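You operate a simulated robot arm through the tools that you are given. There is no shell and no other tool.

The job below is to be done with a simulated two-armed robot. You get a single attempt, and the scene is never put back.

Task
Wipe the flour off the sideboard's pastry board and serve the bread roll.
Fine: yellow cloth, put back; the roll goes on the board; it is in the bread bin, whose lid ends shut. What is to be rubbed or washed off counts as gone when no trace of it is left.

The check looks at the end state, three seconds after you hand in, the way a careful person would. Anything else that was tipped, shoved, dropped, spilled or broken makes it a failure. Lids that push on must go on centred and level and be pressed home; caps that screw on are set level and turned clockwise until they are tight. Flat cloth is picked up by pressing the open fingertips on it (5 to 10 N) and closing them slowly along it; thin cloth reads only 2 to 8 mm in the jaws.

Robot
Two 7-joint arms with two-finger parallel grippers on one trunk that stands fixed in place. Base frame: the origin is at the foot of the trunk, x ahead of it, y to its left, z up. Lengths are in mm, angles in rad, forces in N, time in s.
The left shoulder is at [71, 156, 1305], the right one opposite. Payload 3.91 kg a hand.
Tool frame (each hand has its own): the origin (TCP) lies between the finger pads and is the grasp point; the fingertips stand 30 mm ahead of it; z points along the fingers, y is the line along which they close. Largest opening 110 mm; finger width 20, thickness 10; the body of the gripper, 48 by 112 mm, starts 55 mm behind the TCP.
Orientation is told as [roll, pitch, yaw] about the base's x, y, z axes, in that order, counted from this pose: with the fingers straight down and closing along the base's y, the tool's x points along the base's -x, its y along +y and its z along -z.

Tools
- The arms move only by the tool play_rows. It takes "left_increments", "right_increments" or both (then of equal length, played together; a hand with none holds still); each is a list of rows, each an object of numbers (a shift or turn left out is 0, a gripper value left out holds the last): "x", "y", "z": the shift along the tool's x, y, z in mm; "ax", "ay", "az": the turn, a rotation vector about the tool's x, y, z in rad. In form: [{"x": .., "y": .., "z": .., "ax": .., "ay": .., "az": ..}, ...]. A call has 1 to 20 rows; each row shifts and turns the commanded pose from where the row before left it, along the tool's axes as they then stand. "left_grip" and "right_grip" are, for a hand that has rows, the opening in per cent of the stroke, from 0 (shut) to 100 (fully open), set as the call begins (left out, the last holds). A row lasts 0.2 s, in which the tool goes at most 50 mm and 0.15 rad; a call with a longer step from one row to the next is refused whole, and so is a gripper value outside its range. Where a pose cannot be reached the arm comes as near as it can. A force on the tool above 40 N (or 10 N above the force at the start of the call, whichever is more), or a blocked arm, ends the call early, and 0.2 s more pass. The fingers move at their own pace (about 108 mm/s each) and stop on an object; they squeeze with about 45 N. The grip force told is the motor's: it shows also when the fingers shut on nothing. Time passes only in rows, and 0.2 s behind the last, so rows that do not move let the fingers close. The reply holds the time, the measured pose of the TCP, the force on the tool along the base axes, the opening and the grip force, in the units named above and with some noise, with the torque about the TCP (base axes, N m) and any sound that the robot's microphone picked up.
- Cameras (640 x 400 px; columns grow to the right, rows downward): "scene" is now at [132.1, -41, 1537.3]; the picture's right is [-0.46, -0.89, 0.00], its down [-0.47, 0.24, -0.85] and it looks along [0.76, -0.39, -0.53] (base axes); focal length 272 px, centre (320, 200). "left" rides on the left gripper at [72, -17, -103] in its tool frame; the picture's right is [0.23, 0.97, 0.00], its down [-0.76, 0.18, -0.62] and it looks along [-0.61, 0.14, 0.78] (tool axes); focal length 222 px, centre (320, 200). "right" rides on the right gripper at [72, 17, -103] in its tool frame; the picture's right is [-0.23, 0.97, 0.00], its down [-0.76, -0.18, -0.62] and it looks along [-0.61, -0.14, 0.78] (tool axes); focal length 222 px, centre (320, 200). There is no depth. A picture from a camera that has moved, and an enlarged one, comes with that camera's place and axes in the base frame and with its lens.
- camera(camera): a new picture of that camera. It takes no simulated time.
- move_column(by): slides the trunk up (or, below 0, down) by that many mm; the arms and the scene camera ride with it, the base frame stays. It gives what a move gives, with no picture.
- head_to(pan, tilt): turns the head with the scene camera to pan (to the left, within 1.501 rad either way) and tilt (down, from -0.506 to 1.204), counted from straight ahead of the robot. It gives what a move gives.
- close_up(camera, box): a new picture of the part [left, top, right, bottom] of that camera's present view, enlarged. It takes no simulated time.
- job_done(): hands the job in; it is judged then, once.

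Places have to be worked out from the pictures, the camera data and where the tool is seen. Open the grippers and draw the arms clear of the work before you hand the job in, unless the task says otherwise.

The tools are called as a command line: name --argument value ..., lists and objects as JSON in quotes. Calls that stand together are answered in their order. play_rows: Moves the arms, as the interface text tells. Its arguments: {"type":"object","properties":{"left_increments":{"type":"array"},"left_grip":{"type":"number"},"right_increments":{"type":"array"},"right_grip":{"type":"number"}},"required":[]} The other tools are called the same way: move_column (by) slides the trunk up or down; head_to (pan, tilt) turns the head that bears the scene camera; camera (camera) takes a picture; close_up (camera, box) takes an enlarged picture of a part of a camera's view; job_done () hands the job in.

At the start:

```text
time_s: 0.0
left_tcp_pos: [832.0, 49.5, 1308.0]
left_tool_rot: [-0.001, 0.0, -0.001]
left_ft_force: [0.7, 0.1, -0.8]
left_torque: [-0.05, 0.01, 0.0]
left_grip_width: 110.1
left_finger_force: 0.1
right_tcp_pos: [562.5, -439.7, 1275.0]
right_tool_rot: [0.002, 0.0, 0.0]
right_ft_force: [0.1, 0.6, 0.7]
right_torque: [0.01, 0.01, 0.03]
right_grip_width: 110.0
right_finger_force: 0.1
trunk travel left (down, up): [-750.0, 190.0]
head pan, tilt: [-0.473, 0.557]
```

scene: 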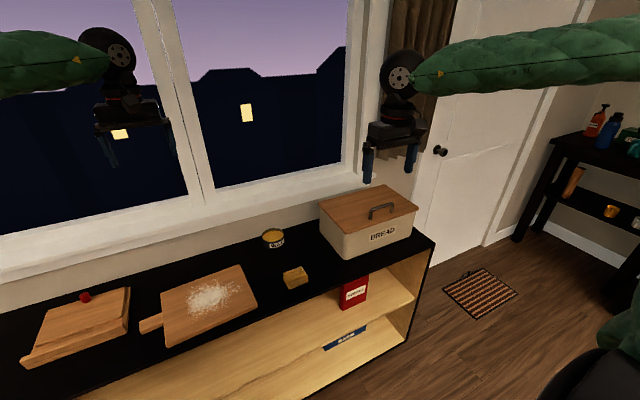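
right: 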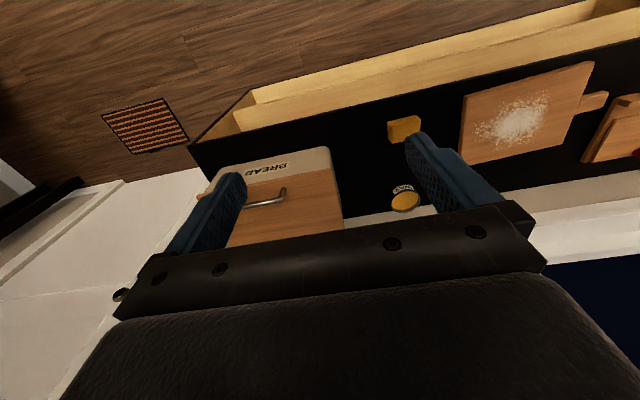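
left: 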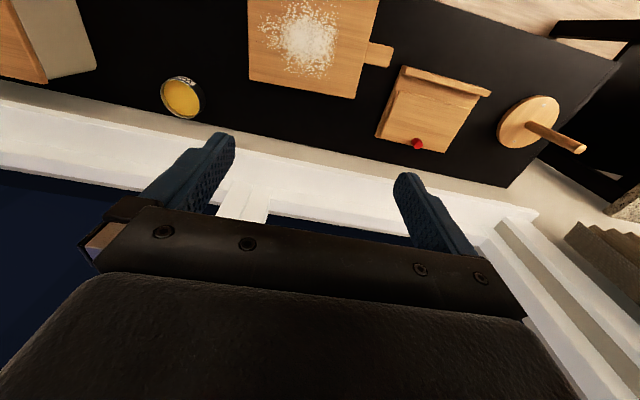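

I'll start by enlarging the scene view, to see the board, the cloth and the bread bin more clearly.

close_up --camera "scene" --box '[0, 180, 320, 380]'

close_up --camera "scene" --box '[240, 170, 440, 295]'

close_up --camera "right" --box '[180, 60, 640, 348]'

close_up --camera "left" --box '[0, 0, 640, 220]'

```text
2.00 times, centred on (160, 280) of scene
camera zoom: at [132.1, -41.0, 1537.3], right [-0.46, -0.89, 0.0], down [-0.47, 0.24, -0.85], along [0.76, -0.39, -0.53], focal length 544 px, centre (640, 40)
```

zoom: 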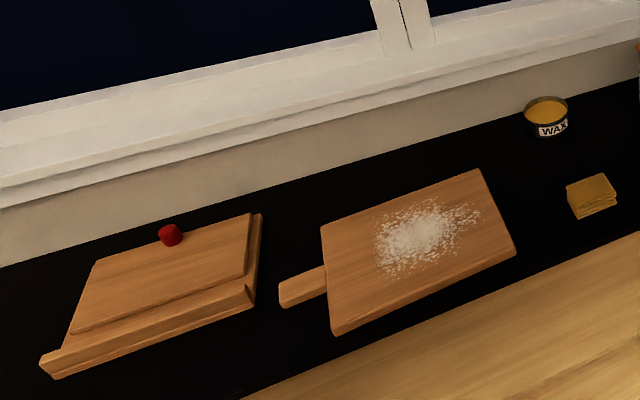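

```text
3.20 times, centred on (340, 232) of scene
camera zoom: at [132.1, -41.0, 1537.3], right [-0.46, -0.89, 0.0], down [-0.47, 0.24, -0.85], along [0.76, -0.39, -0.53], focal length 870 px, centre (256, 96)
```

zoom: 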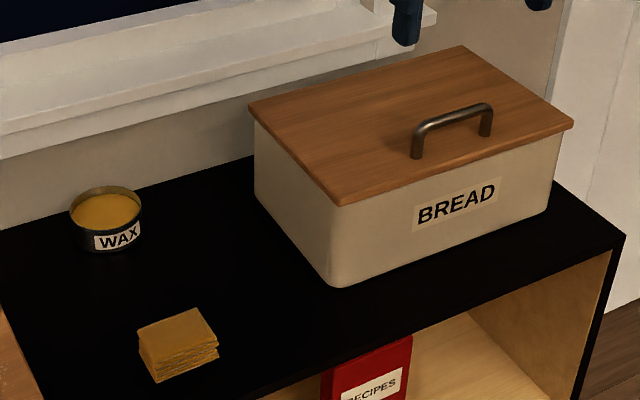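

```text
1.39 times, centred on (410, 204) of right
camera zoom: at [489.9, -423.3, 1379.4], right [0.23, 0.97, 0.0], down [0.76, -0.18, 0.62], along [0.61, -0.14, -0.78], focal length 308 px, centre (195, 194)
```

zoom: 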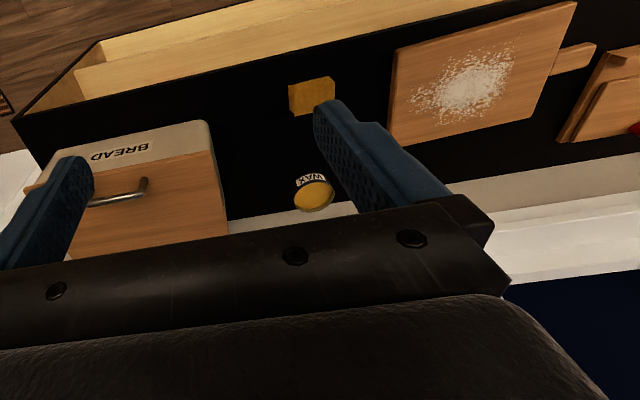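

```text
1.00 times, centred on (320, 110) of left (not enlarged: the box is as wide or as high as the picture)
camera zoom: at [760.3, 32.9, 1411.4], right [-0.23, 0.97, 0.0], down [0.76, 0.18, 0.62], along [0.61, 0.14, -0.78], focal length 222 px, centre (320, 290)
```

zoom: 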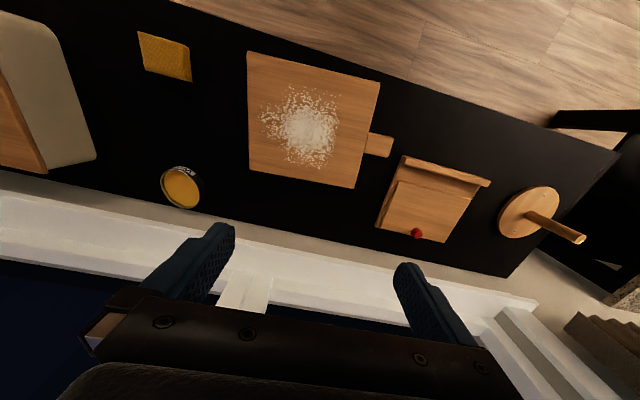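

The board measures about x 700–900, y -115–145, top near z 813. The yellow pad is near (755,-266), and the bin's lid spans x 738–960, y -785–-455 at z≈950. I'll turn the head to check for other cloths and any hidden details.

head_to --pan -1.0 --tilt 0.6

camera --camera "scene"

head_to --pan 0.25 --tilt 0.75

camera --camera "scene"

head_to --pan -0.3 --tilt 0.85

camera --camera "scene"

```text
time_s: 0.9
left_tcp_pos: [833.0, 50.2, 1308.5]
left_tool_rot: [0.001, 0.002, -0.001]
left_ft_force: [-0.1, 0.0, -0.1]
left_torque: [-0.01, 0.03, 0.02]
left_grip_width: 110.1
left_finger_force: 0.1
right_tcp_pos: [563.5, -440.2, 1275.0]
right_tool_rot: [-0.001, -0.001, 0.0]
right_ft_force: [0.5, 1.0, 0.5]
right_torque: [0.0, 0.02, -0.01]
right_grip_width: 109.9
right_finger_force: 0.0
trunk travel left (down, up): [-750.0, 190.0]
head pan, tilt: [-1.0, 0.6]
```

```text
taken
camera scene: at [100.1, -74.5, 1533.3], right [-0.84, -0.54, 0.0], down [-0.31, 0.48, -0.82], along [0.45, -0.69, -0.57], focal length 272 px, centre (320, 200)
```

scene: 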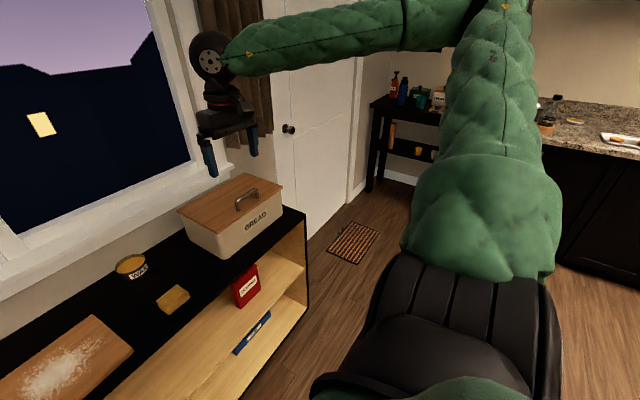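

```text
time_s: 2.4
left_tcp_pos: [831.5, 51.1, 1308.3]
left_tool_rot: [-0.001, 0.0, 0.0]
left_ft_force: [-0.1, 1.4, 0.7]
left_torque: [0.02, 0.01, -0.01]
left_grip_width: 110.0
left_finger_force: 0.0
right_tcp_pos: [562.3, -439.9, 1275.6]
right_tool_rot: [0.0, -0.001, -0.001]
right_ft_force: [0.5, 1.0, -0.3]
right_torque: [-0.01, -0.02, -0.01]
right_grip_width: 109.8
right_finger_force: 0.0
trunk travel left (down, up): [-750.0, 190.0]
head pan, tilt: [0.25, 0.75]
```

```text
taken
camera scene: at [132.6, 20.3, 1520.5], right [0.25, -0.97, 0.0], down [-0.66, -0.17, -0.73], along [0.71, 0.18, -0.68], focal length 272 px, centre (320, 200)
```

scene: 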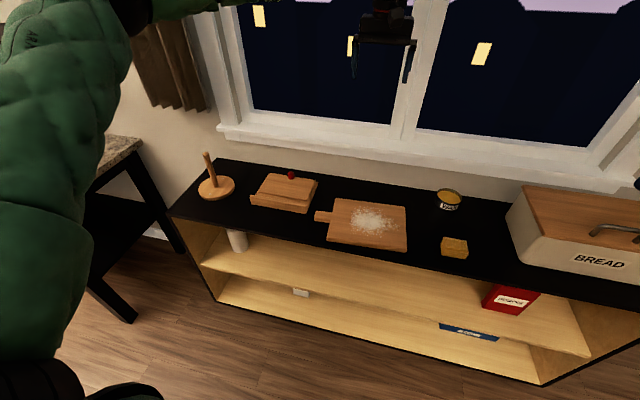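

```text
time_s: 3.4
left_tcp_pos: [831.8, 50.6, 1308.1]
left_tool_rot: [0.001, -0.001, 0.0]
left_ft_force: [0.1, -0.1, 0.2]
left_torque: [-0.03, 0.01, -0.02]
left_grip_width: 109.8
left_finger_force: 0.0
right_tcp_pos: [563.3, -440.5, 1275.6]
right_tool_rot: [-0.001, 0.0, 0.0]
right_ft_force: [0.0, 0.0, -0.5]
right_torque: [0.0, -0.04, -0.03]
right_grip_width: 109.9
right_finger_force: 0.1
trunk travel left (down, up): [-750.0, 190.0]
head pan, tilt: [-0.3, 0.85]
```

```text
taken
camera scene: at [127.0, -23.2, 1512.4], right [-0.29, -0.96, 0.0], down [-0.72, 0.22, -0.66], along [0.63, -0.19, -0.75], focal length 272 px, centre (320, 200)
```

scene: 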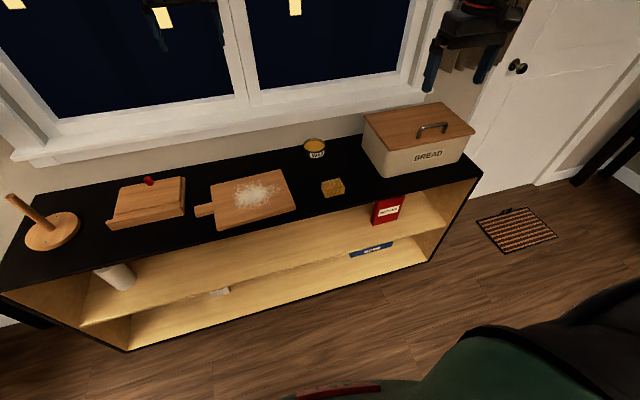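

The pad near (755,-266) is the only yellow cloth. I'll bring the right hand above it, still well clear, for a close look.

play_rows --right_increments '[{"x": -17.1, "y": 21.75, "z": 34.4}, {"x": -17.1, "y": 21.75, "z": 34.4}, {"x": -17.1, "y": 21.75, "z": 34.4}, {"x": -17.1, "y": 21.75, "z": 34.4}, {"x": -17.1, "y": 21.75, "z": 34.4}, {"x": -17.1, "y": 21.75, "z": 34.4}, {"x": -17.1, "y": 21.75, "z": 34.4}, {"x": -17.1, "y": 21.75, "z": 34.4}, {}]' --right_grip 100

camera --camera "right"

close_up --camera "scene" --box '[270, 130, 398, 210]'

```text
time_s: 5.3
left_tcp_pos: [831.1, 50.0, 1310.3]
left_tool_rot: [0.0, 0.0, 0.0]
left_ft_force: [-0.4, 0.7, 0.5]
left_torque: [0.03, 0.01, -0.02]
left_grip_width: 109.8
left_finger_force: 0.0
right_tcp_pos: [700.0, -265.1, 999.3]
right_tool_rot: [0.0, 0.001, 0.001]
right_ft_force: [-1.2, 0.3, -0.7]
right_torque: [0.0, -0.01, 0.0]
right_grip_width: 110.1
right_finger_force: 0.0
trunk travel left (down, up): [-750.0, 190.0]
head pan, tilt: [-0.3, 0.85]
```

```text
taken
camera right: at [626.0, -248.2, 1104.1], right [0.23, 0.97, 0.0], down [0.76, -0.18, 0.62], along [0.61, -0.14, -0.78], focal length 222 px, centre (320, 200)
```

right: 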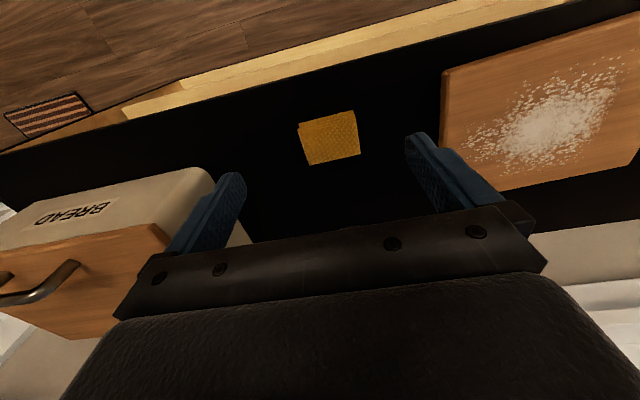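

```text
5.00 times, centred on (334, 170) of scene
camera zoom: at [125.8, -24.0, 1512.6], right [-0.3, -0.96, 0.0], down [-0.72, 0.22, -0.66], along [0.63, -0.19, -0.75], focal length 1359 px, centre (250, 350)
```

zoom: 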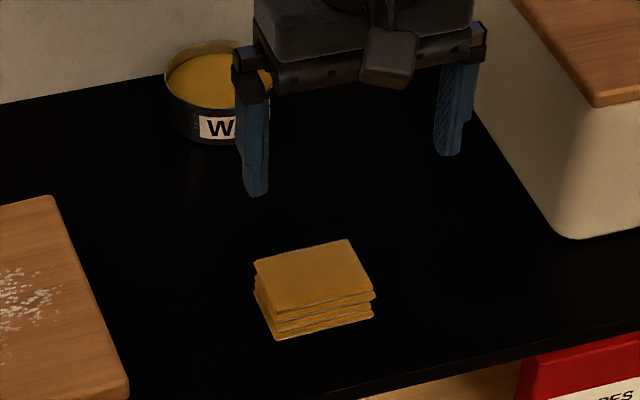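

The cloth is a folded pad of about 60 × 70 mm, near (742,-262), with its top around z 825–835. I'll move above it, open and straddling, then check the alignment.

play_rows --right_increments '[{"x": -21, "y": 1.5, "z": 36}, {"x": -21, "y": 1.5, "z": 36}, {"z": 30}, {}]' --right_grip 100

camera --camera "right"

close_up --camera "scene" --box '[270, 130, 398, 210]'

```text
time_s: 6.3
left_tcp_pos: [833.1, 51.1, 1308.7]
left_tool_rot: [0.0, -0.001, -0.001]
left_ft_force: [0.2, 0.0, 0.3]
left_torque: [-0.04, 0.01, 0.02]
left_grip_width: 110.1
left_finger_force: 0.1
right_tcp_pos: [737.5, -267.6, 905.0]
right_tool_rot: [0.001, 0.001, -0.001]
right_ft_force: [0.2, 1.2, 0.0]
right_torque: [0.03, -0.01, 0.05]
right_grip_width: 110.3
right_finger_force: 0.1
right hand out of reach, approached as far as the arm can: row 3
trunk travel left (down, up): [-750.0, 190.0]
head pan, tilt: [-0.3, 0.85]
```

```text
taken
camera right: at [664.0, -250.4, 1009.2], right [0.23, 0.97, 0.0], down [0.76, -0.18, 0.62], along [0.61, -0.14, -0.78], focal length 222 px, centre (320, 200)
```

right: 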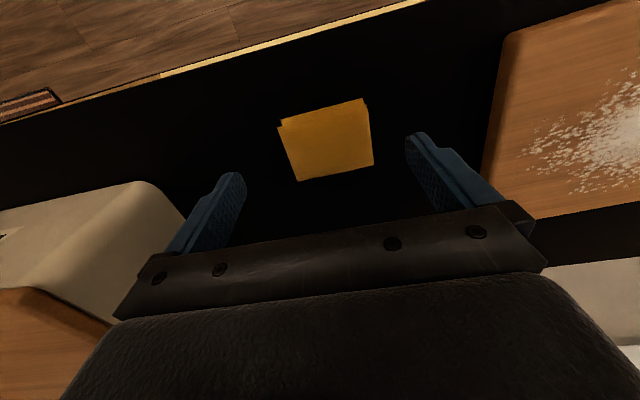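

```text
5.00 times, centred on (334, 170) of scene
camera zoom: at [127.4, -22.4, 1512.4], right [-0.3, -0.96, 0.0], down [-0.72, 0.22, -0.66], along [0.63, -0.2, -0.75], focal length 1359 px, centre (250, 350)
```

zoom: 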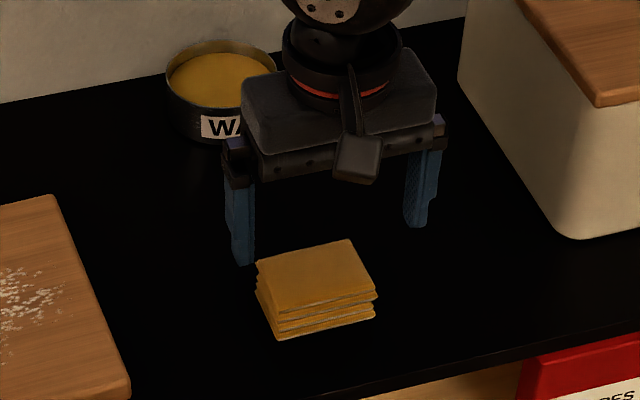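

The arm can't get lower from this trunk height. I'll raise the right hand 300 mm and then slide the trunk down 280 mm to bring the work surface into reach.

play_rows --right_increments '[{"z": -43}, {"z": -43}, {"z": -43}, {"z": -43}, {"z": -43}, {"z": -43}, {"z": -42}, {}]'

move_column --by -280

camera --camera "right"

camera --camera "scene"

camera --camera "left"

```text
time_s: 8.2
left_tcp_pos: [833.1, 50.8, 1307.6]
left_tool_rot: [-0.001, 0.002, -0.001]
left_ft_force: [1.4, -0.1, 0.2]
left_torque: [-0.01, 0.0, 0.01]
left_grip_width: 110.0
left_finger_force: 0.1
right_tcp_pos: [738.1, -271.0, 1206.4]
right_tool_rot: [0.0, 0.002, 0.001]
right_ft_force: [-0.1, -0.6, 0.0]
right_torque: [-0.01, 0.03, -0.01]
right_grip_width: 110.0
right_finger_force: 0.1
trunk travel left (down, up): [-750.0, 190.0]
head pan, tilt: [-0.3, 0.85]
```

```text
time_s: 11.0
left_tcp_pos: [832.5, 51.0, 1028.8]
left_tool_rot: [-0.002, 0.0, -0.001]
left_ft_force: [-0.3, -1.0, -0.4]
left_torque: [-0.02, 0.0, 0.01]
left_grip_width: 110.0
left_finger_force: 0.1
right_tcp_pos: [737.2, -269.7, 924.0]
right_tool_rot: [0.002, 0.0, 0.0]
right_ft_force: [0.9, 0.1, -0.2]
right_torque: [0.02, 0.01, 0.05]
right_grip_width: 110.2
right_finger_force: 0.2
trunk travel left (down, up): [-470.0, 470.0]
head pan, tilt: [-0.3, 0.85]
```

```text
taken
camera right: at [664.0, -252.7, 1028.7], right [0.23, 0.97, 0.0], down [0.76, -0.18, 0.62], along [0.61, -0.14, -0.78], focal length 222 px, centre (320, 200)
```

right: 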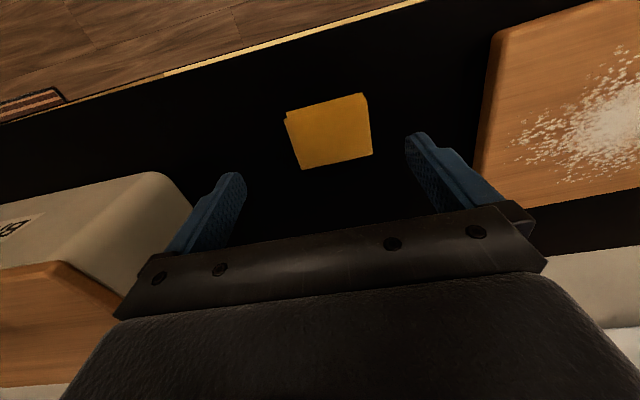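

```text
taken
camera scene: at [126.8, -23.1, 1232.5], right [-0.3, -0.96, 0.0], down [-0.72, 0.22, -0.66], along [0.63, -0.2, -0.75], focal length 272 px, centre (320, 200)
```

scene: 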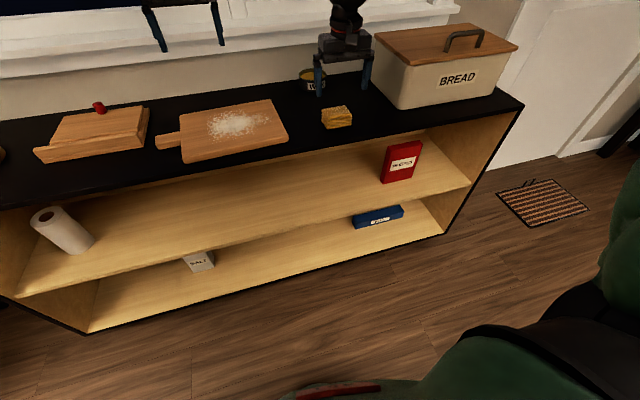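

```text
taken
camera left: at [760.1, 33.0, 1131.5], right [-0.23, 0.97, 0.0], down [0.76, 0.18, 0.62], along [0.61, 0.14, -0.78], focal length 222 px, centre (320, 200)
```

left: 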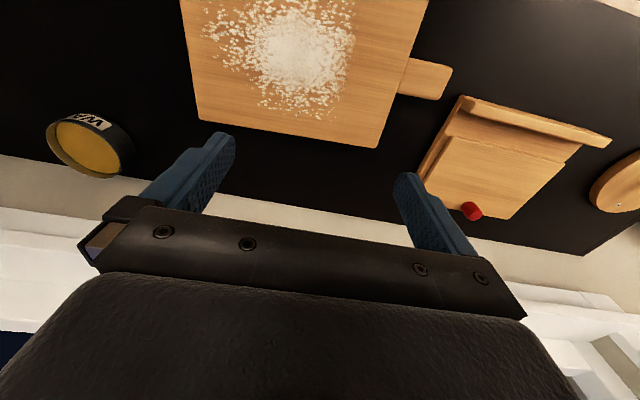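

The trunk is down, the right hand is at z 924, and I judge the pad centre to be at (743,-261). I'll move over it and lower so the fingertips reach about its top, then look.

play_rows --right_increments '[{"x": -6, "y": 9, "z": 15}, {"z": 20}, {"z": 17}, {}]' --right_grip 100

close_up --camera "scene" --box '[280, 60, 408, 140]'

camera --camera "right"

```text
time_s: 12.0
left_tcp_pos: [831.7, 49.5, 1029.4]
left_tool_rot: [0.0, -0.001, 0.0]
left_ft_force: [-0.3, 0.6, 0.2]
left_torque: [0.02, -0.02, -0.01]
left_grip_width: 109.9
left_finger_force: 0.1
right_tcp_pos: [742.0, -261.4, 872.7]
right_tool_rot: [0.001, 0.0, 0.001]
right_ft_force: [-0.5, 0.2, -0.5]
right_torque: [0.03, 0.0, 0.02]
right_grip_width: 110.3
right_finger_force: 0.2
trunk travel left (down, up): [-470.0, 470.0]
head pan, tilt: [-0.3, 0.85]
```

```text
5.00 times, centred on (344, 100) of scene
camera zoom: at [126.6, -23.2, 1232.5], right [-0.3, -0.96, 0.0], down [-0.72, 0.22, -0.66], along [0.63, -0.2, -0.75], focal length 1359 px, centre (200, 700)
```

zoom: 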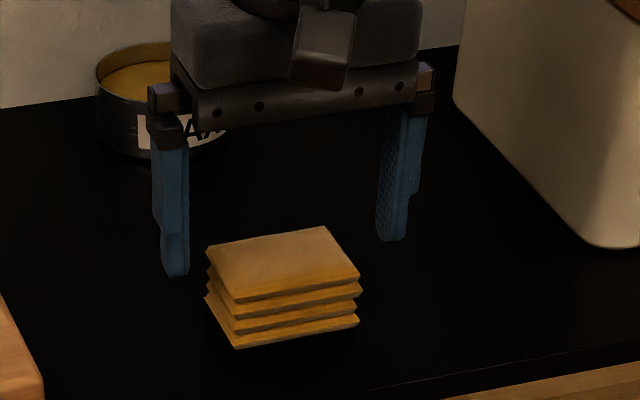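

```text
taken
camera right: at [669.8, -244.3, 976.2], right [0.23, 0.97, 0.0], down [0.76, -0.18, 0.62], along [0.61, -0.14, -0.78], focal length 222 px, centre (320, 200)
```

right: 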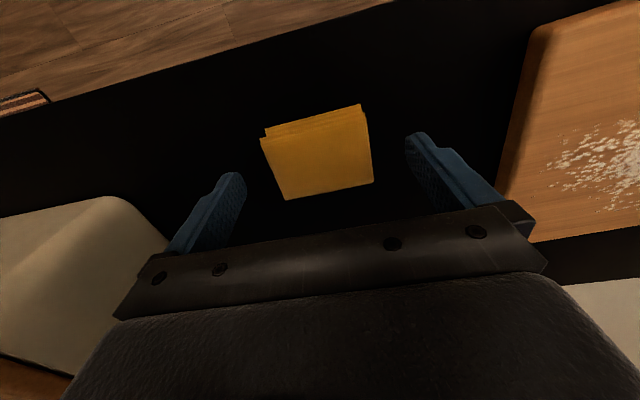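

The pad's top is at z≈838, centred near (738,-261), and the surface is at about z 811. I'll lower in small steps with the fingers straddling it.

play_rows --right_increments '[{"x": 4, "z": 6}, {"z": 6}, {"z": 6}, {"z": 4}, {}]'

close_up --camera "scene" --box '[280, 60, 408, 140]'

```text
time_s: 13.2
left_tcp_pos: [832.3, 50.4, 1029.8]
left_tool_rot: [0.001, 0.001, 0.0]
left_ft_force: [0.3, -0.1, -0.9]
left_torque: [0.02, 0.02, -0.01]
left_grip_width: 110.0
left_finger_force: 0.2
right_tcp_pos: [738.7, -262.3, 849.7]
right_tool_rot: [-0.002, -0.001, -0.001]
right_ft_force: [0.4, 0.5, 0.0]
right_torque: [0.01, 0.03, -0.02]
right_grip_width: 110.0
right_finger_force: 0.1
trunk travel left (down, up): [-470.0, 470.0]
head pan, tilt: [-0.3, 0.85]
```

```text
5.00 times, centred on (344, 100) of scene
camera zoom: at [126.9, -23.1, 1232.4], right [-0.3, -0.96, 0.0], down [-0.72, 0.22, -0.66], along [0.63, -0.2, -0.75], focal length 1359 px, centre (200, 700)
```

zoom: 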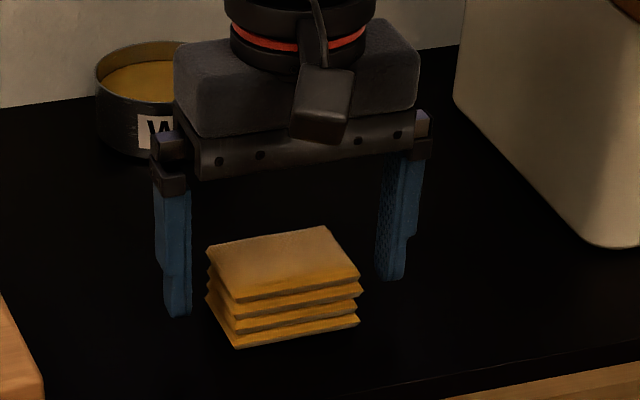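

The fingertips are at z≈820 with no contact yet. I'll keep stepping down gently to find the surface.

play_rows --right_increments '[{"z": 3}, {"z": 3}, {}]'

play_rows --right_increments '[{"z": 3}, {"z": 2}, {}]'

```text
time_s: 14.0
left_tcp_pos: [830.9, 49.8, 1029.4]
left_tool_rot: [0.0, 0.0, 0.0]
left_ft_force: [-0.2, -0.4, 0.0]
left_torque: [0.0, -0.01, 0.05]
left_grip_width: 110.0
left_finger_force: 0.0
right_tcp_pos: [738.5, -260.5, 844.0]
right_tool_rot: [0.0, 0.0, -0.001]
right_ft_force: [-0.2, -0.2, 0.1]
right_torque: [0.01, -0.01, -0.01]
right_grip_width: 110.0
right_finger_force: 0.0
trunk travel left (down, up): [-470.0, 470.0]
head pan, tilt: [-0.3, 0.85]
```

```text
time_s: 14.8
left_tcp_pos: [832.6, 51.1, 1029.1]
left_tool_rot: [0.0, -0.001, -0.001]
left_ft_force: [0.2, 0.3, 0.4]
left_torque: [0.01, 0.01, -0.03]
left_grip_width: 109.9
left_finger_force: 0.0
right_tcp_pos: [739.0, -260.3, 837.9]
right_tool_rot: [0.001, 0.0, -0.001]
right_ft_force: [0.1, -0.3, -0.3]
right_torque: [0.0, -0.03, 0.02]
right_grip_width: 109.8
right_finger_force: 0.0
trunk travel left (down, up): [-470.0, 470.0]
head pan, tilt: [-0.3, 0.85]
```

Still no contact with the tips at about z 808, so I'll continue downward.

play_rows --right_increments '[{"z": 2}, {"z": 2}, {}]'

close_up --camera "scene" --box '[280, 60, 408, 140]'

```text
time_s: 15.6
left_tcp_pos: [833.4, 50.8, 1029.6]
left_tool_rot: [0.002, -0.001, 0.001]
left_ft_force: [-0.3, -0.1, -0.2]
left_torque: [0.02, 0.0, 0.04]
left_grip_width: 109.9
left_finger_force: 0.1
right_tcp_pos: [739.2, -261.6, 834.4]
right_tool_rot: [0.0, 0.0, 0.0]
right_ft_force: [-0.1, 0.9, 0.3]
right_torque: [-0.02, 0.05, 0.0]
right_grip_width: 109.9
right_finger_force: 0.1
trunk travel left (down, up): [-470.0, 470.0]
head pan, tilt: [-0.3, 0.85]
```

```text
5.00 times, centred on (344, 100) of scene
camera zoom: at [127.0, -23.1, 1232.4], right [-0.3, -0.96, 0.0], down [-0.72, 0.22, -0.66], along [0.63, -0.2, -0.75], focal length 1359 px, centre (200, 700)
```

zoom: 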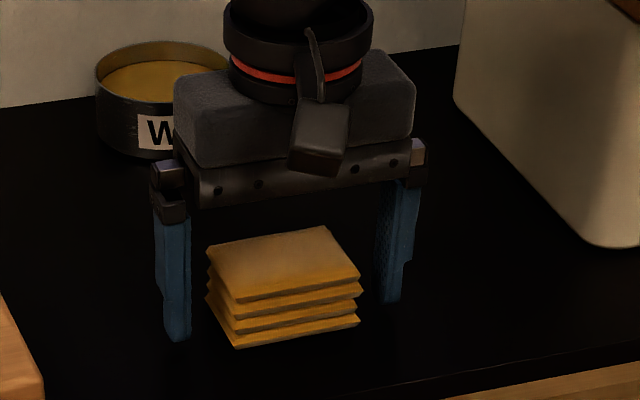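

play_rows --right_increments '[{"z": 2}, {"z": 1}, {}]'

play_rows --right_increments '[{"z": 2}, {"z": 1}, {}]'

```text
time_s: 16.4
left_tcp_pos: [832.5, 50.5, 1029.3]
left_tool_rot: [-0.001, 0.0, 0.0]
left_ft_force: [-0.7, 0.7, 0.1]
left_torque: [0.04, -0.01, -0.01]
left_grip_width: 110.1
left_finger_force: 0.0
right_tcp_pos: [739.0, -262.1, 831.7]
right_tool_rot: [0.0, -0.002, -0.001]
right_ft_force: [-0.3, -0.1, 0.7]
right_torque: [0.01, 0.01, 0.02]
right_grip_width: 109.8
right_finger_force: 0.0
trunk travel left (down, up): [-470.0, 470.0]
head pan, tilt: [-0.3, 0.85]
```

```text
time_s: 17.2
left_tcp_pos: [832.6, 50.4, 1029.2]
left_tool_rot: [-0.001, 0.001, 0.001]
left_ft_force: [0.8, 0.3, 0.4]
left_torque: [-0.02, 0.01, 0.04]
left_grip_width: 109.9
left_finger_force: 0.0
right_tcp_pos: [739.4, -261.0, 831.0]
right_tool_rot: [0.0, 0.0, 0.001]
right_ft_force: [0.1, -0.7, 5.5]
right_torque: [-0.3, 0.03, -0.04]
right_grip_width: 110.0
right_finger_force: 0.0
trunk travel left (down, up): [-470.0, 470.0]
head pan, tilt: [-0.3, 0.85]
```

Contact reads 5.5 N at TCP z 831, so the surface is at z≈801. I'll rise 8 mm so the cloth's underside stands proud of the fingertips, then close on it.

play_rows --right_increments '[{"z": -8}, {}]'

play_rows --right_increments '[{}, {}]' --right_grip 65

play_rows --right_increments '[{}, {}, {}]' --right_grip 45

close_up --camera "scene" --box '[280, 60, 408, 140]'

```text
time_s: 17.8
left_tcp_pos: [833.5, 50.7, 1028.3]
left_tool_rot: [0.001, 0.002, 0.001]
left_ft_force: [0.2, -0.2, 0.5]
left_torque: [-0.03, -0.05, 0.02]
left_grip_width: 110.2
left_finger_force: 0.1
right_tcp_pos: [739.4, -262.7, 837.3]
right_tool_rot: [0.0, 0.0, 0.001]
right_ft_force: [-0.4, 0.4, 0.4]
right_torque: [-0.02, 0.02, -0.03]
right_grip_width: 110.1
right_finger_force: 0.0
trunk travel left (down, up): [-470.0, 470.0]
head pan, tilt: [-0.3, 0.85]
```

```text
time_s: 18.4
left_tcp_pos: [832.1, 49.7, 1029.4]
left_tool_rot: [-0.001, 0.0, 0.0]
left_ft_force: [-1.2, -0.3, 0.5]
left_torque: [0.03, 0.01, 0.0]
left_grip_width: 110.0
left_finger_force: 0.0
right_tcp_pos: [738.6, -261.8, 836.6]
right_tool_rot: [-0.001, 0.001, 0.0]
right_ft_force: [-0.8, 0.1, 1.5]
right_torque: [0.09, -0.02, 0.0]
right_grip_width: 74.4
right_finger_force: 45.2
trunk travel left (down, up): [-470.0, 470.0]
head pan, tilt: [-0.3, 0.85]
```

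```text
time_s: 19.2
left_tcp_pos: [830.9, 51.3, 1029.5]
left_tool_rot: [-0.001, 0.001, 0.001]
left_ft_force: [0.2, 0.4, -0.7]
left_torque: [0.0, -0.02, 0.0]
left_grip_width: 109.9
left_finger_force: 0.1
right_tcp_pos: [739.3, -260.8, 836.4]
right_tool_rot: [-0.001, -0.001, 0.001]
right_ft_force: [0.1, 0.6, 2.1]
right_torque: [0.05, -0.02, 0.04]
right_grip_width: 74.3
right_finger_force: 45.0
trunk travel left (down, up): [-470.0, 470.0]
head pan, tilt: [-0.3, 0.85]
```

```text
5.00 times, centred on (344, 100) of scene
camera zoom: at [126.9, -23.1, 1232.4], right [-0.3, -0.96, 0.0], down [-0.72, 0.22, -0.66], along [0.63, -0.2, -0.75], focal length 1359 px, centre (200, 700)
```

zoom: 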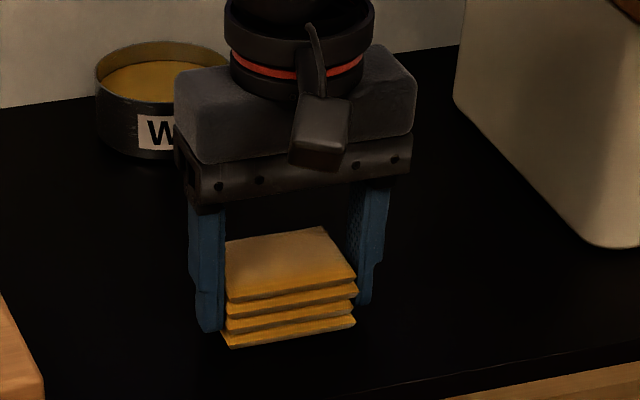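

The cloth is held at a width of 74 mm, with its home pose at TCP (739,-261,836.5). I'll lift it and move the left hand off to the side and back, so the right hand can work over the board.

play_rows --right_increments '[{"z": -10}, {"z": -15}, {"z": -20}, {"z": -20}, {"z": -20}, {}, {}, {}, {}, {}, {}]' --left_increments '[{"x": 23, "y": 30, "z": -7}, {"x": 23, "y": 30, "z": -7}, {"x": 23, "y": 30, "z": -7}, {"x": 23, "y": 30, "z": -7}, {"x": 23, "y": 30, "z": -7}, {"x": 23, "y": 30, "z": -7}, {"x": 23, "y": 30, "z": -7}, {"x": 23, "y": 30, "z": -7}, {"x": 23, "y": 30, "z": -7}, {"x": 23, "y": 30, "z": -7}, {}]'

camera --camera "scene"

camera --camera "right"

camera --camera "left"

close_up --camera "scene" --box '[150, 80, 310, 180]'

```text
time_s: 21.6
left_tcp_pos: [601.3, 349.5, 1099.7]
left_tool_rot: [0.0, 0.002, 0.0]
left_ft_force: [-0.2, -0.4, 0.0]
left_torque: [-0.03, 0.0, 0.02]
left_grip_width: 110.1
left_finger_force: 0.0
right_tcp_pos: [739.8, -261.4, 920.8]
right_tool_rot: [-0.003, 0.002, 0.0]
right_ft_force: [-0.6, 0.4, 0.2]
right_torque: [-0.01, 0.03, -0.01]
right_grip_width: 49.5
right_finger_force: 0.0
trunk travel left (down, up): [-470.0, 470.0]
head pan, tilt: [-0.3, 0.85]
```

```text
taken
camera scene: at [127.8, -23.6, 1232.2], right [-0.3, -0.96, 0.0], down [-0.72, 0.22, -0.66], along [0.63, -0.19, -0.75], focal length 272 px, centre (320, 200)
```

scene: 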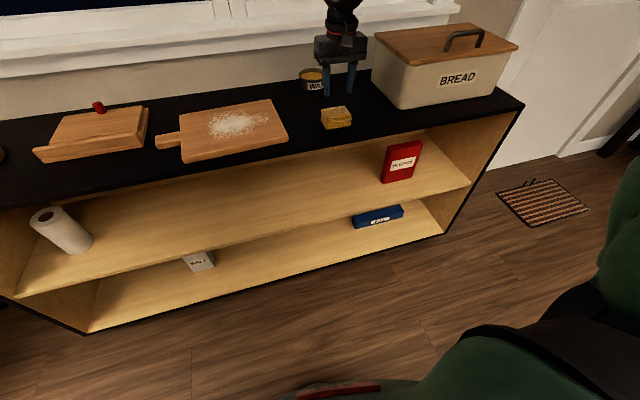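

```text
taken
camera right: at [666.9, -244.2, 1024.7], right [0.23, 0.97, 0.0], down [0.76, -0.18, 0.62], along [0.61, -0.14, -0.78], focal length 222 px, centre (320, 200)
```

right: 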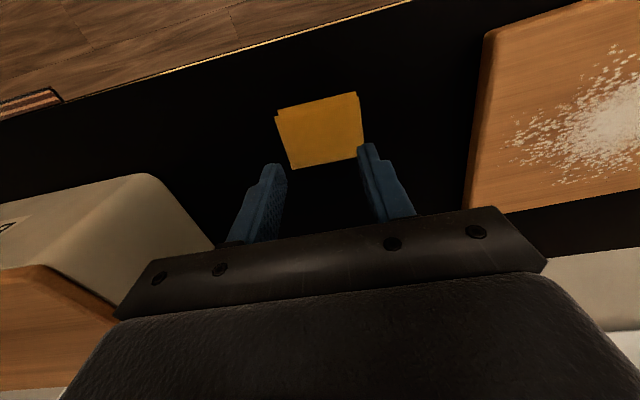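

```text
taken
camera left: at [530.5, 332.1, 1202.0], right [-0.23, 0.97, 0.0], down [0.76, 0.18, 0.62], along [0.61, 0.14, -0.78], focal length 222 px, centre (320, 200)
```

left: 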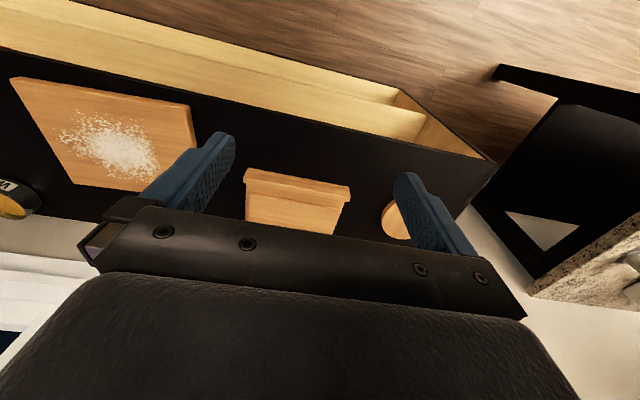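

```text
4.00 times, centred on (230, 130) of scene
camera zoom: at [127.8, -23.6, 1232.2], right [-0.3, -0.96, 0.0], down [-0.72, 0.22, -0.66], along [0.63, -0.19, -0.75], focal length 1087 px, centre (680, 480)
```

zoom: 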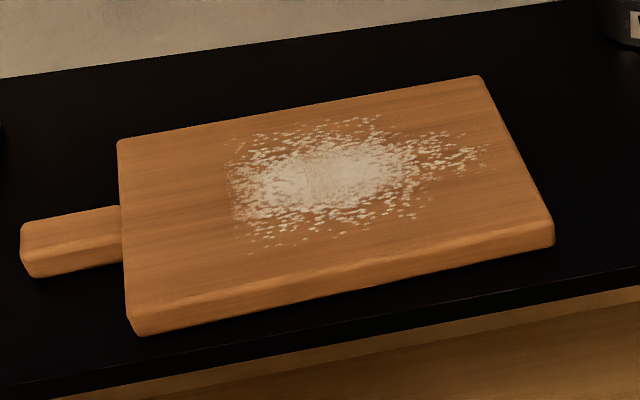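

The cloth slipped out of the side grip: the jaws now read 49.5 and the pad is still in place. I'll use the stated method instead, with the fingertips about 42 mm apart, pressed on its top at 5–10 N and closed slowly. First I'll descend towards the top.

play_rows --right_increments '[{"x": -3, "z": 15}, {"z": 15}, {"z": 15}, {"z": 8}, {}]' --right_grip 40

close_up --camera "scene" --box '[280, 60, 408, 140]'

close_up --camera "right" --box '[200, 50, 440, 200]'

```text
time_s: 22.8
left_tcp_pos: [600.9, 349.2, 1099.6]
left_tool_rot: [0.0, 0.0, -0.001]
left_ft_force: [0.7, 0.1, 0.6]
left_torque: [0.02, -0.03, 0.01]
left_grip_width: 109.8
left_finger_force: 0.1
right_tcp_pos: [741.3, -260.6, 869.0]
right_tool_rot: [0.0, -0.001, 0.002]
right_ft_force: [1.1, -1.8, 7.6]
right_torque: [-0.07, -0.01, 0.0]
right_grip_width: 43.8
right_finger_force: 0.0
trunk travel left (down, up): [-470.0, 470.0]
head pan, tilt: [-0.3, 0.85]
```

```text
5.00 times, centred on (344, 100) of scene
camera zoom: at [126.4, -22.9, 1232.6], right [-0.3, -0.96, 0.0], down [-0.72, 0.22, -0.66], along [0.63, -0.2, -0.75], focal length 1359 px, centre (200, 700)
```

zoom: 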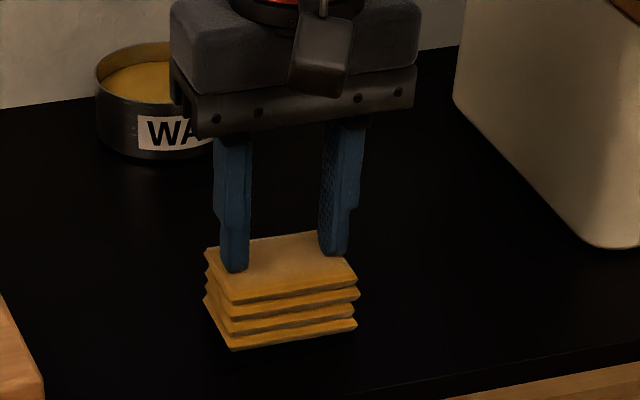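

```text
2.67 times, centred on (320, 125) of right
camera zoom: at [668.9, -243.5, 974.0], right [0.23, 0.97, 0.0], down [0.76, -0.18, 0.62], along [0.61, -0.14, -0.78], focal length 592 px, centre (320, 400)
```

zoom: 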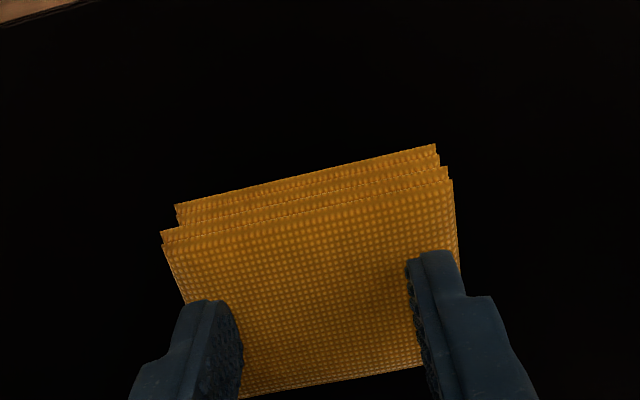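

The pad's top is at z≈839 and the press reads 7.6 N, inside the stated range. I'll close slowly along the cloth in small steps.

play_rows --right_increments '[{}]' --right_grip 34

play_rows --right_increments '[{}]' --right_grip 28

close_up --camera "scene" --box '[280, 60, 408, 140]'

```text
time_s: 23.2
left_tcp_pos: [601.4, 351.0, 1099.3]
left_tool_rot: [0.001, -0.001, 0.002]
left_ft_force: [0.4, -0.3, 0.7]
left_torque: [0.03, 0.02, -0.01]
left_grip_width: 110.2
left_finger_force: 0.1
right_tcp_pos: [742.0, -260.4, 868.6]
right_tool_rot: [0.0, -0.001, -0.001]
right_ft_force: [0.7, -1.5, 9.8]
right_torque: [-0.08, -0.04, 0.02]
right_grip_width: 39.7
right_finger_force: 2.1
trunk travel left (down, up): [-470.0, 470.0]
head pan, tilt: [-0.3, 0.85]
```

```text
time_s: 23.6
left_tcp_pos: [600.8, 349.9, 1100.9]
left_tool_rot: [0.001, -0.001, 0.0]
left_ft_force: [-0.7, 0.0, 0.3]
left_torque: [0.02, -0.04, -0.02]
left_grip_width: 109.8
left_finger_force: 0.0
right_tcp_pos: [742.0, -260.5, 870.1]
right_tool_rot: [0.002, 0.001, 0.0]
right_ft_force: [-0.6, -1.4, 10.8]
right_torque: [-0.11, 0.0, -0.01]
right_grip_width: 34.0
right_finger_force: 3.0
trunk travel left (down, up): [-470.0, 470.0]
head pan, tilt: [-0.3, 0.85]
```

```text
5.00 times, centred on (344, 100) of scene
camera zoom: at [126.1, -22.8, 1232.6], right [-0.3, -0.96, 0.0], down [-0.72, 0.22, -0.66], along [0.63, -0.2, -0.75], focal length 1359 px, centre (200, 700)
```

zoom: 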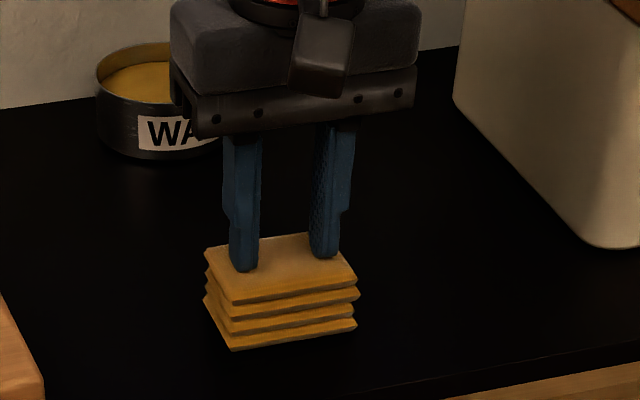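

The force has crept up to 10.8 N, so I'll back off about 1 mm to stay within 5–10 N and keep closing slowly.

play_rows --right_increments '[{"z": -1}]' --right_grip 22

play_rows --right_increments '[{}]' --right_grip 16

play_rows --right_increments '[{}]' --right_grip 10

close_up --camera "scene" --box '[280, 60, 408, 140]'

```text
time_s: 24.0
left_tcp_pos: [600.5, 349.6, 1098.9]
left_tool_rot: [-0.001, 0.0, 0.0]
left_ft_force: [-0.3, -0.5, 0.1]
left_torque: [-0.01, -0.02, 0.0]
left_grip_width: 110.0
left_finger_force: 0.0
right_tcp_pos: [741.1, -260.7, 869.4]
right_tool_rot: [0.001, 0.002, 0.0]
right_ft_force: [0.7, 2.1, 3.2]
right_torque: [0.07, -0.01, -0.01]
right_grip_width: 25.0
right_finger_force: 1.7
trunk travel left (down, up): [-470.0, 470.0]
head pan, tilt: [-0.3, 0.85]
```

```text
time_s: 24.4
left_tcp_pos: [601.9, 349.9, 1098.9]
left_tool_rot: [0.0, 0.0, -0.001]
left_ft_force: [-0.7, 0.3, -0.8]
left_torque: [-0.03, 0.03, 0.02]
left_grip_width: 109.8
left_finger_force: 0.1
right_tcp_pos: [741.7, -261.6, 869.2]
right_tool_rot: [-0.002, 0.001, 0.0]
right_ft_force: [-1.3, 1.2, 0.9]
right_torque: [0.01, -0.04, 0.0]
right_grip_width: 17.7
right_finger_force: 0.2
trunk travel left (down, up): [-470.0, 470.0]
head pan, tilt: [-0.3, 0.85]
```

```text
time_s: 24.8
left_tcp_pos: [600.9, 348.7, 1099.7]
left_tool_rot: [0.001, 0.0, -0.001]
left_ft_force: [-0.8, 0.2, 0.5]
left_torque: [0.0, 0.03, 0.0]
left_grip_width: 109.9
left_finger_force: 0.1
right_tcp_pos: [741.8, -261.8, 870.4]
right_tool_rot: [0.001, -0.001, -0.001]
right_ft_force: [0.4, -0.3, -0.1]
right_torque: [-0.04, -0.01, -0.02]
right_grip_width: 11.0
right_finger_force: 0.1
trunk travel left (down, up): [-470.0, 470.0]
head pan, tilt: [-0.3, 0.85]
```

```text
5.00 times, centred on (344, 100) of scene
camera zoom: at [126.8, -22.9, 1232.4], right [-0.3, -0.96, 0.0], down [-0.72, 0.22, -0.66], along [0.63, -0.2, -0.75], focal length 1359 px, centre (200, 700)
```

zoom: 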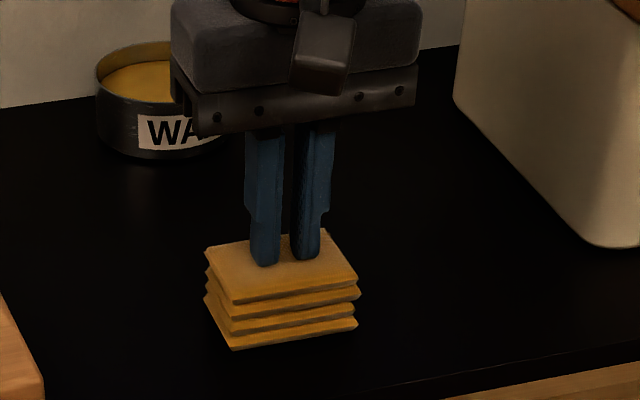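

Backing off 1 mm lost contact, because the pad is fairly stiff. I'll reopen on top of it, press again to about 7 N, and close in finer steps while holding the pressure.

play_rows --right_increments '[{"z": -4}, {}, {}]' --right_grip 36

play_rows --right_increments '[{"x": 3, "z": 2}, {"z": 2}, {"z": 0.6}, {}]'

```text
time_s: 25.6
left_tcp_pos: [602.2, 349.6, 1099.2]
left_tool_rot: [-0.001, 0.0, 0.0]
left_ft_force: [0.0, -0.1, 0.3]
left_torque: [-0.05, 0.02, 0.05]
left_grip_width: 110.0
left_finger_force: 0.1
right_tcp_pos: [741.6, -262.2, 874.6]
right_tool_rot: [0.002, -0.002, 0.001]
right_ft_force: [-0.6, 0.2, 0.4]
right_torque: [0.03, -0.03, -0.02]
right_grip_width: 39.9
right_finger_force: 0.1
trunk travel left (down, up): [-470.0, 470.0]
head pan, tilt: [-0.3, 0.85]
```

```text
time_s: 26.6
left_tcp_pos: [602.5, 349.6, 1100.0]
left_tool_rot: [-0.001, 0.001, 0.0]
left_ft_force: [0.6, -0.5, -0.1]
left_torque: [0.02, 0.0, 0.01]
left_grip_width: 109.9
left_finger_force: 0.0
right_tcp_pos: [738.1, -261.5, 870.1]
right_tool_rot: [-0.001, 0.001, 0.001]
right_ft_force: [-0.2, -0.1, 1.1]
right_torque: [-0.03, -0.04, 0.01]
right_grip_width: 39.5
right_finger_force: 0.0
trunk travel left (down, up): [-470.0, 470.0]
head pan, tilt: [-0.3, 0.85]
```

play_rows --right_increments '[{"z": 1}, {"z": 1}, {}]'

```text
time_s: 27.4
left_tcp_pos: [600.9, 349.7, 1100.7]
left_tool_rot: [0.0, 0.0, 0.001]
left_ft_force: [-0.5, -0.3, -0.3]
left_torque: [0.0, 0.0, 0.01]
left_grip_width: 110.1
left_finger_force: 0.1
right_tcp_pos: [739.0, -261.0, 869.7]
right_tool_rot: [0.0, -0.001, 0.0]
right_ft_force: [1.2, -4.6, 19.6]
right_torque: [-0.15, 0.0, -0.07]
right_grip_width: 39.5
right_finger_force: 0.1
trunk travel left (down, up): [-470.0, 470.0]
head pan, tilt: [-0.3, 0.85]
```

That is too hard (19.6 N, about 9 N per mm), so I'll back off 1.2 mm.

play_rows --right_increments '[{"z": -1.2}, {}]'

close_up --camera "right" --box '[200, 50, 440, 200]'

```text
time_s: 28.0
left_tcp_pos: [600.4, 349.3, 1099.5]
left_tool_rot: [-0.001, 0.0, -0.001]
left_ft_force: [-0.2, -0.1, -0.8]
left_torque: [-0.02, 0.01, 0.0]
left_grip_width: 110.0
left_finger_force: 0.0
right_tcp_pos: [739.0, -260.6, 869.9]
right_tool_rot: [-0.001, -0.003, 0.0]
right_ft_force: [4.0, -3.0, 17.4]
right_torque: [-0.15, -0.15, 0.04]
right_grip_width: 39.5
right_finger_force: 0.0
trunk travel left (down, up): [-470.0, 470.0]
head pan, tilt: [-0.3, 0.85]
```

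```text
2.67 times, centred on (320, 125) of right
camera zoom: at [665.8, -243.7, 973.8], right [0.23, 0.97, 0.0], down [0.76, -0.18, 0.62], along [0.61, -0.14, -0.78], focal length 592 px, centre (320, 400)
```

zoom: 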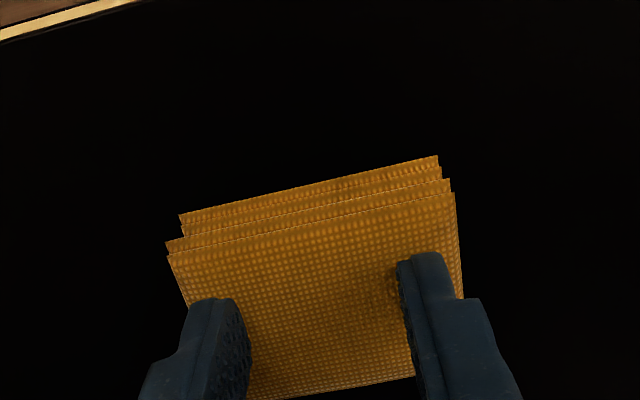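

play_rows --right_increments '[{"z": -0.8}, {}]'

```text
time_s: 28.6
left_tcp_pos: [602.0, 350.6, 1101.3]
left_tool_rot: [0.001, 0.0, 0.0]
left_ft_force: [-0.2, -0.3, -0.2]
left_torque: [-0.03, 0.0, 0.01]
left_grip_width: 110.0
left_finger_force: 0.1
right_tcp_pos: [738.8, -260.8, 869.2]
right_tool_rot: [0.002, 0.0, -0.001]
right_ft_force: [3.7, -2.9, 10.7]
right_torque: [-0.07, -0.16, -0.04]
right_grip_width: 39.5
right_finger_force: 0.1
trunk travel left (down, up): [-470.0, 470.0]
head pan, tilt: [-0.3, 0.85]
```

Now 10.7 N; a touch more release, then I'll close in small steps.

play_rows --right_increments '[{"z": -0.3}, {}]'

play_rows --right_increments '[{}]' --right_grip 33

play_rows --right_increments '[{}]' --right_grip 30

play_rows --right_increments '[{}]' --right_grip 27

```text
time_s: 29.2
left_tcp_pos: [600.7, 350.3, 1099.4]
left_tool_rot: [0.0, 0.0, 0.0]
left_ft_force: [-0.1, 0.2, 0.4]
left_torque: [-0.03, 0.01, -0.01]
left_grip_width: 110.2
left_finger_force: 0.1
right_tcp_pos: [738.2, -261.4, 869.5]
right_tool_rot: [0.0, 0.001, 0.001]
right_ft_force: [-0.1, 0.6, 4.6]
right_torque: [0.03, -0.04, -0.02]
right_grip_width: 39.7
right_finger_force: 0.0
trunk travel left (down, up): [-470.0, 470.0]
head pan, tilt: [-0.3, 0.85]
```

```text
time_s: 29.6
left_tcp_pos: [601.6, 349.9, 1098.7]
left_tool_rot: [0.0, 0.0, 0.001]
left_ft_force: [-0.6, -0.9, 0.2]
left_torque: [0.03, -0.01, 0.0]
left_grip_width: 110.0
left_finger_force: 0.1
right_tcp_pos: [738.3, -261.1, 870.2]
right_tool_rot: [0.0, -0.001, 0.0]
right_ft_force: [-0.8, 1.4, 3.4]
right_torque: [0.1, 0.0, 0.01]
right_grip_width: 37.0
right_finger_force: 1.0
trunk travel left (down, up): [-470.0, 470.0]
head pan, tilt: [-0.3, 0.85]
```

```text
time_s: 30.0
left_tcp_pos: [600.8, 350.0, 1099.7]
left_tool_rot: [-0.001, -0.001, 0.0]
left_ft_force: [0.6, 0.1, -0.8]
left_torque: [-0.01, -0.02, -0.02]
left_grip_width: 110.2
left_finger_force: 0.1
right_tcp_pos: [738.0, -261.5, 871.0]
right_tool_rot: [-0.001, 0.0, -0.001]
right_ft_force: [-1.4, 0.8, 0.5]
right_torque: [0.04, -0.01, 0.03]
right_grip_width: 33.3
right_finger_force: 0.4
trunk travel left (down, up): [-470.0, 470.0]
head pan, tilt: [-0.3, 0.85]
```

```text
time_s: 30.4
left_tcp_pos: [602.4, 349.5, 1098.5]
left_tool_rot: [-0.002, -0.001, 0.0]
left_ft_force: [-0.2, -0.2, -1.1]
left_torque: [0.0, 0.01, -0.03]
left_grip_width: 109.8
left_finger_force: 0.0
right_tcp_pos: [739.4, -261.1, 870.4]
right_tool_rot: [0.0, 0.0, 0.0]
right_ft_force: [0.0, 0.2, 0.8]
right_torque: [0.02, 0.03, -0.01]
right_grip_width: 29.7
right_finger_force: 0.1
trunk travel left (down, up): [-470.0, 470.0]
head pan, tilt: [-0.3, 0.85]
```

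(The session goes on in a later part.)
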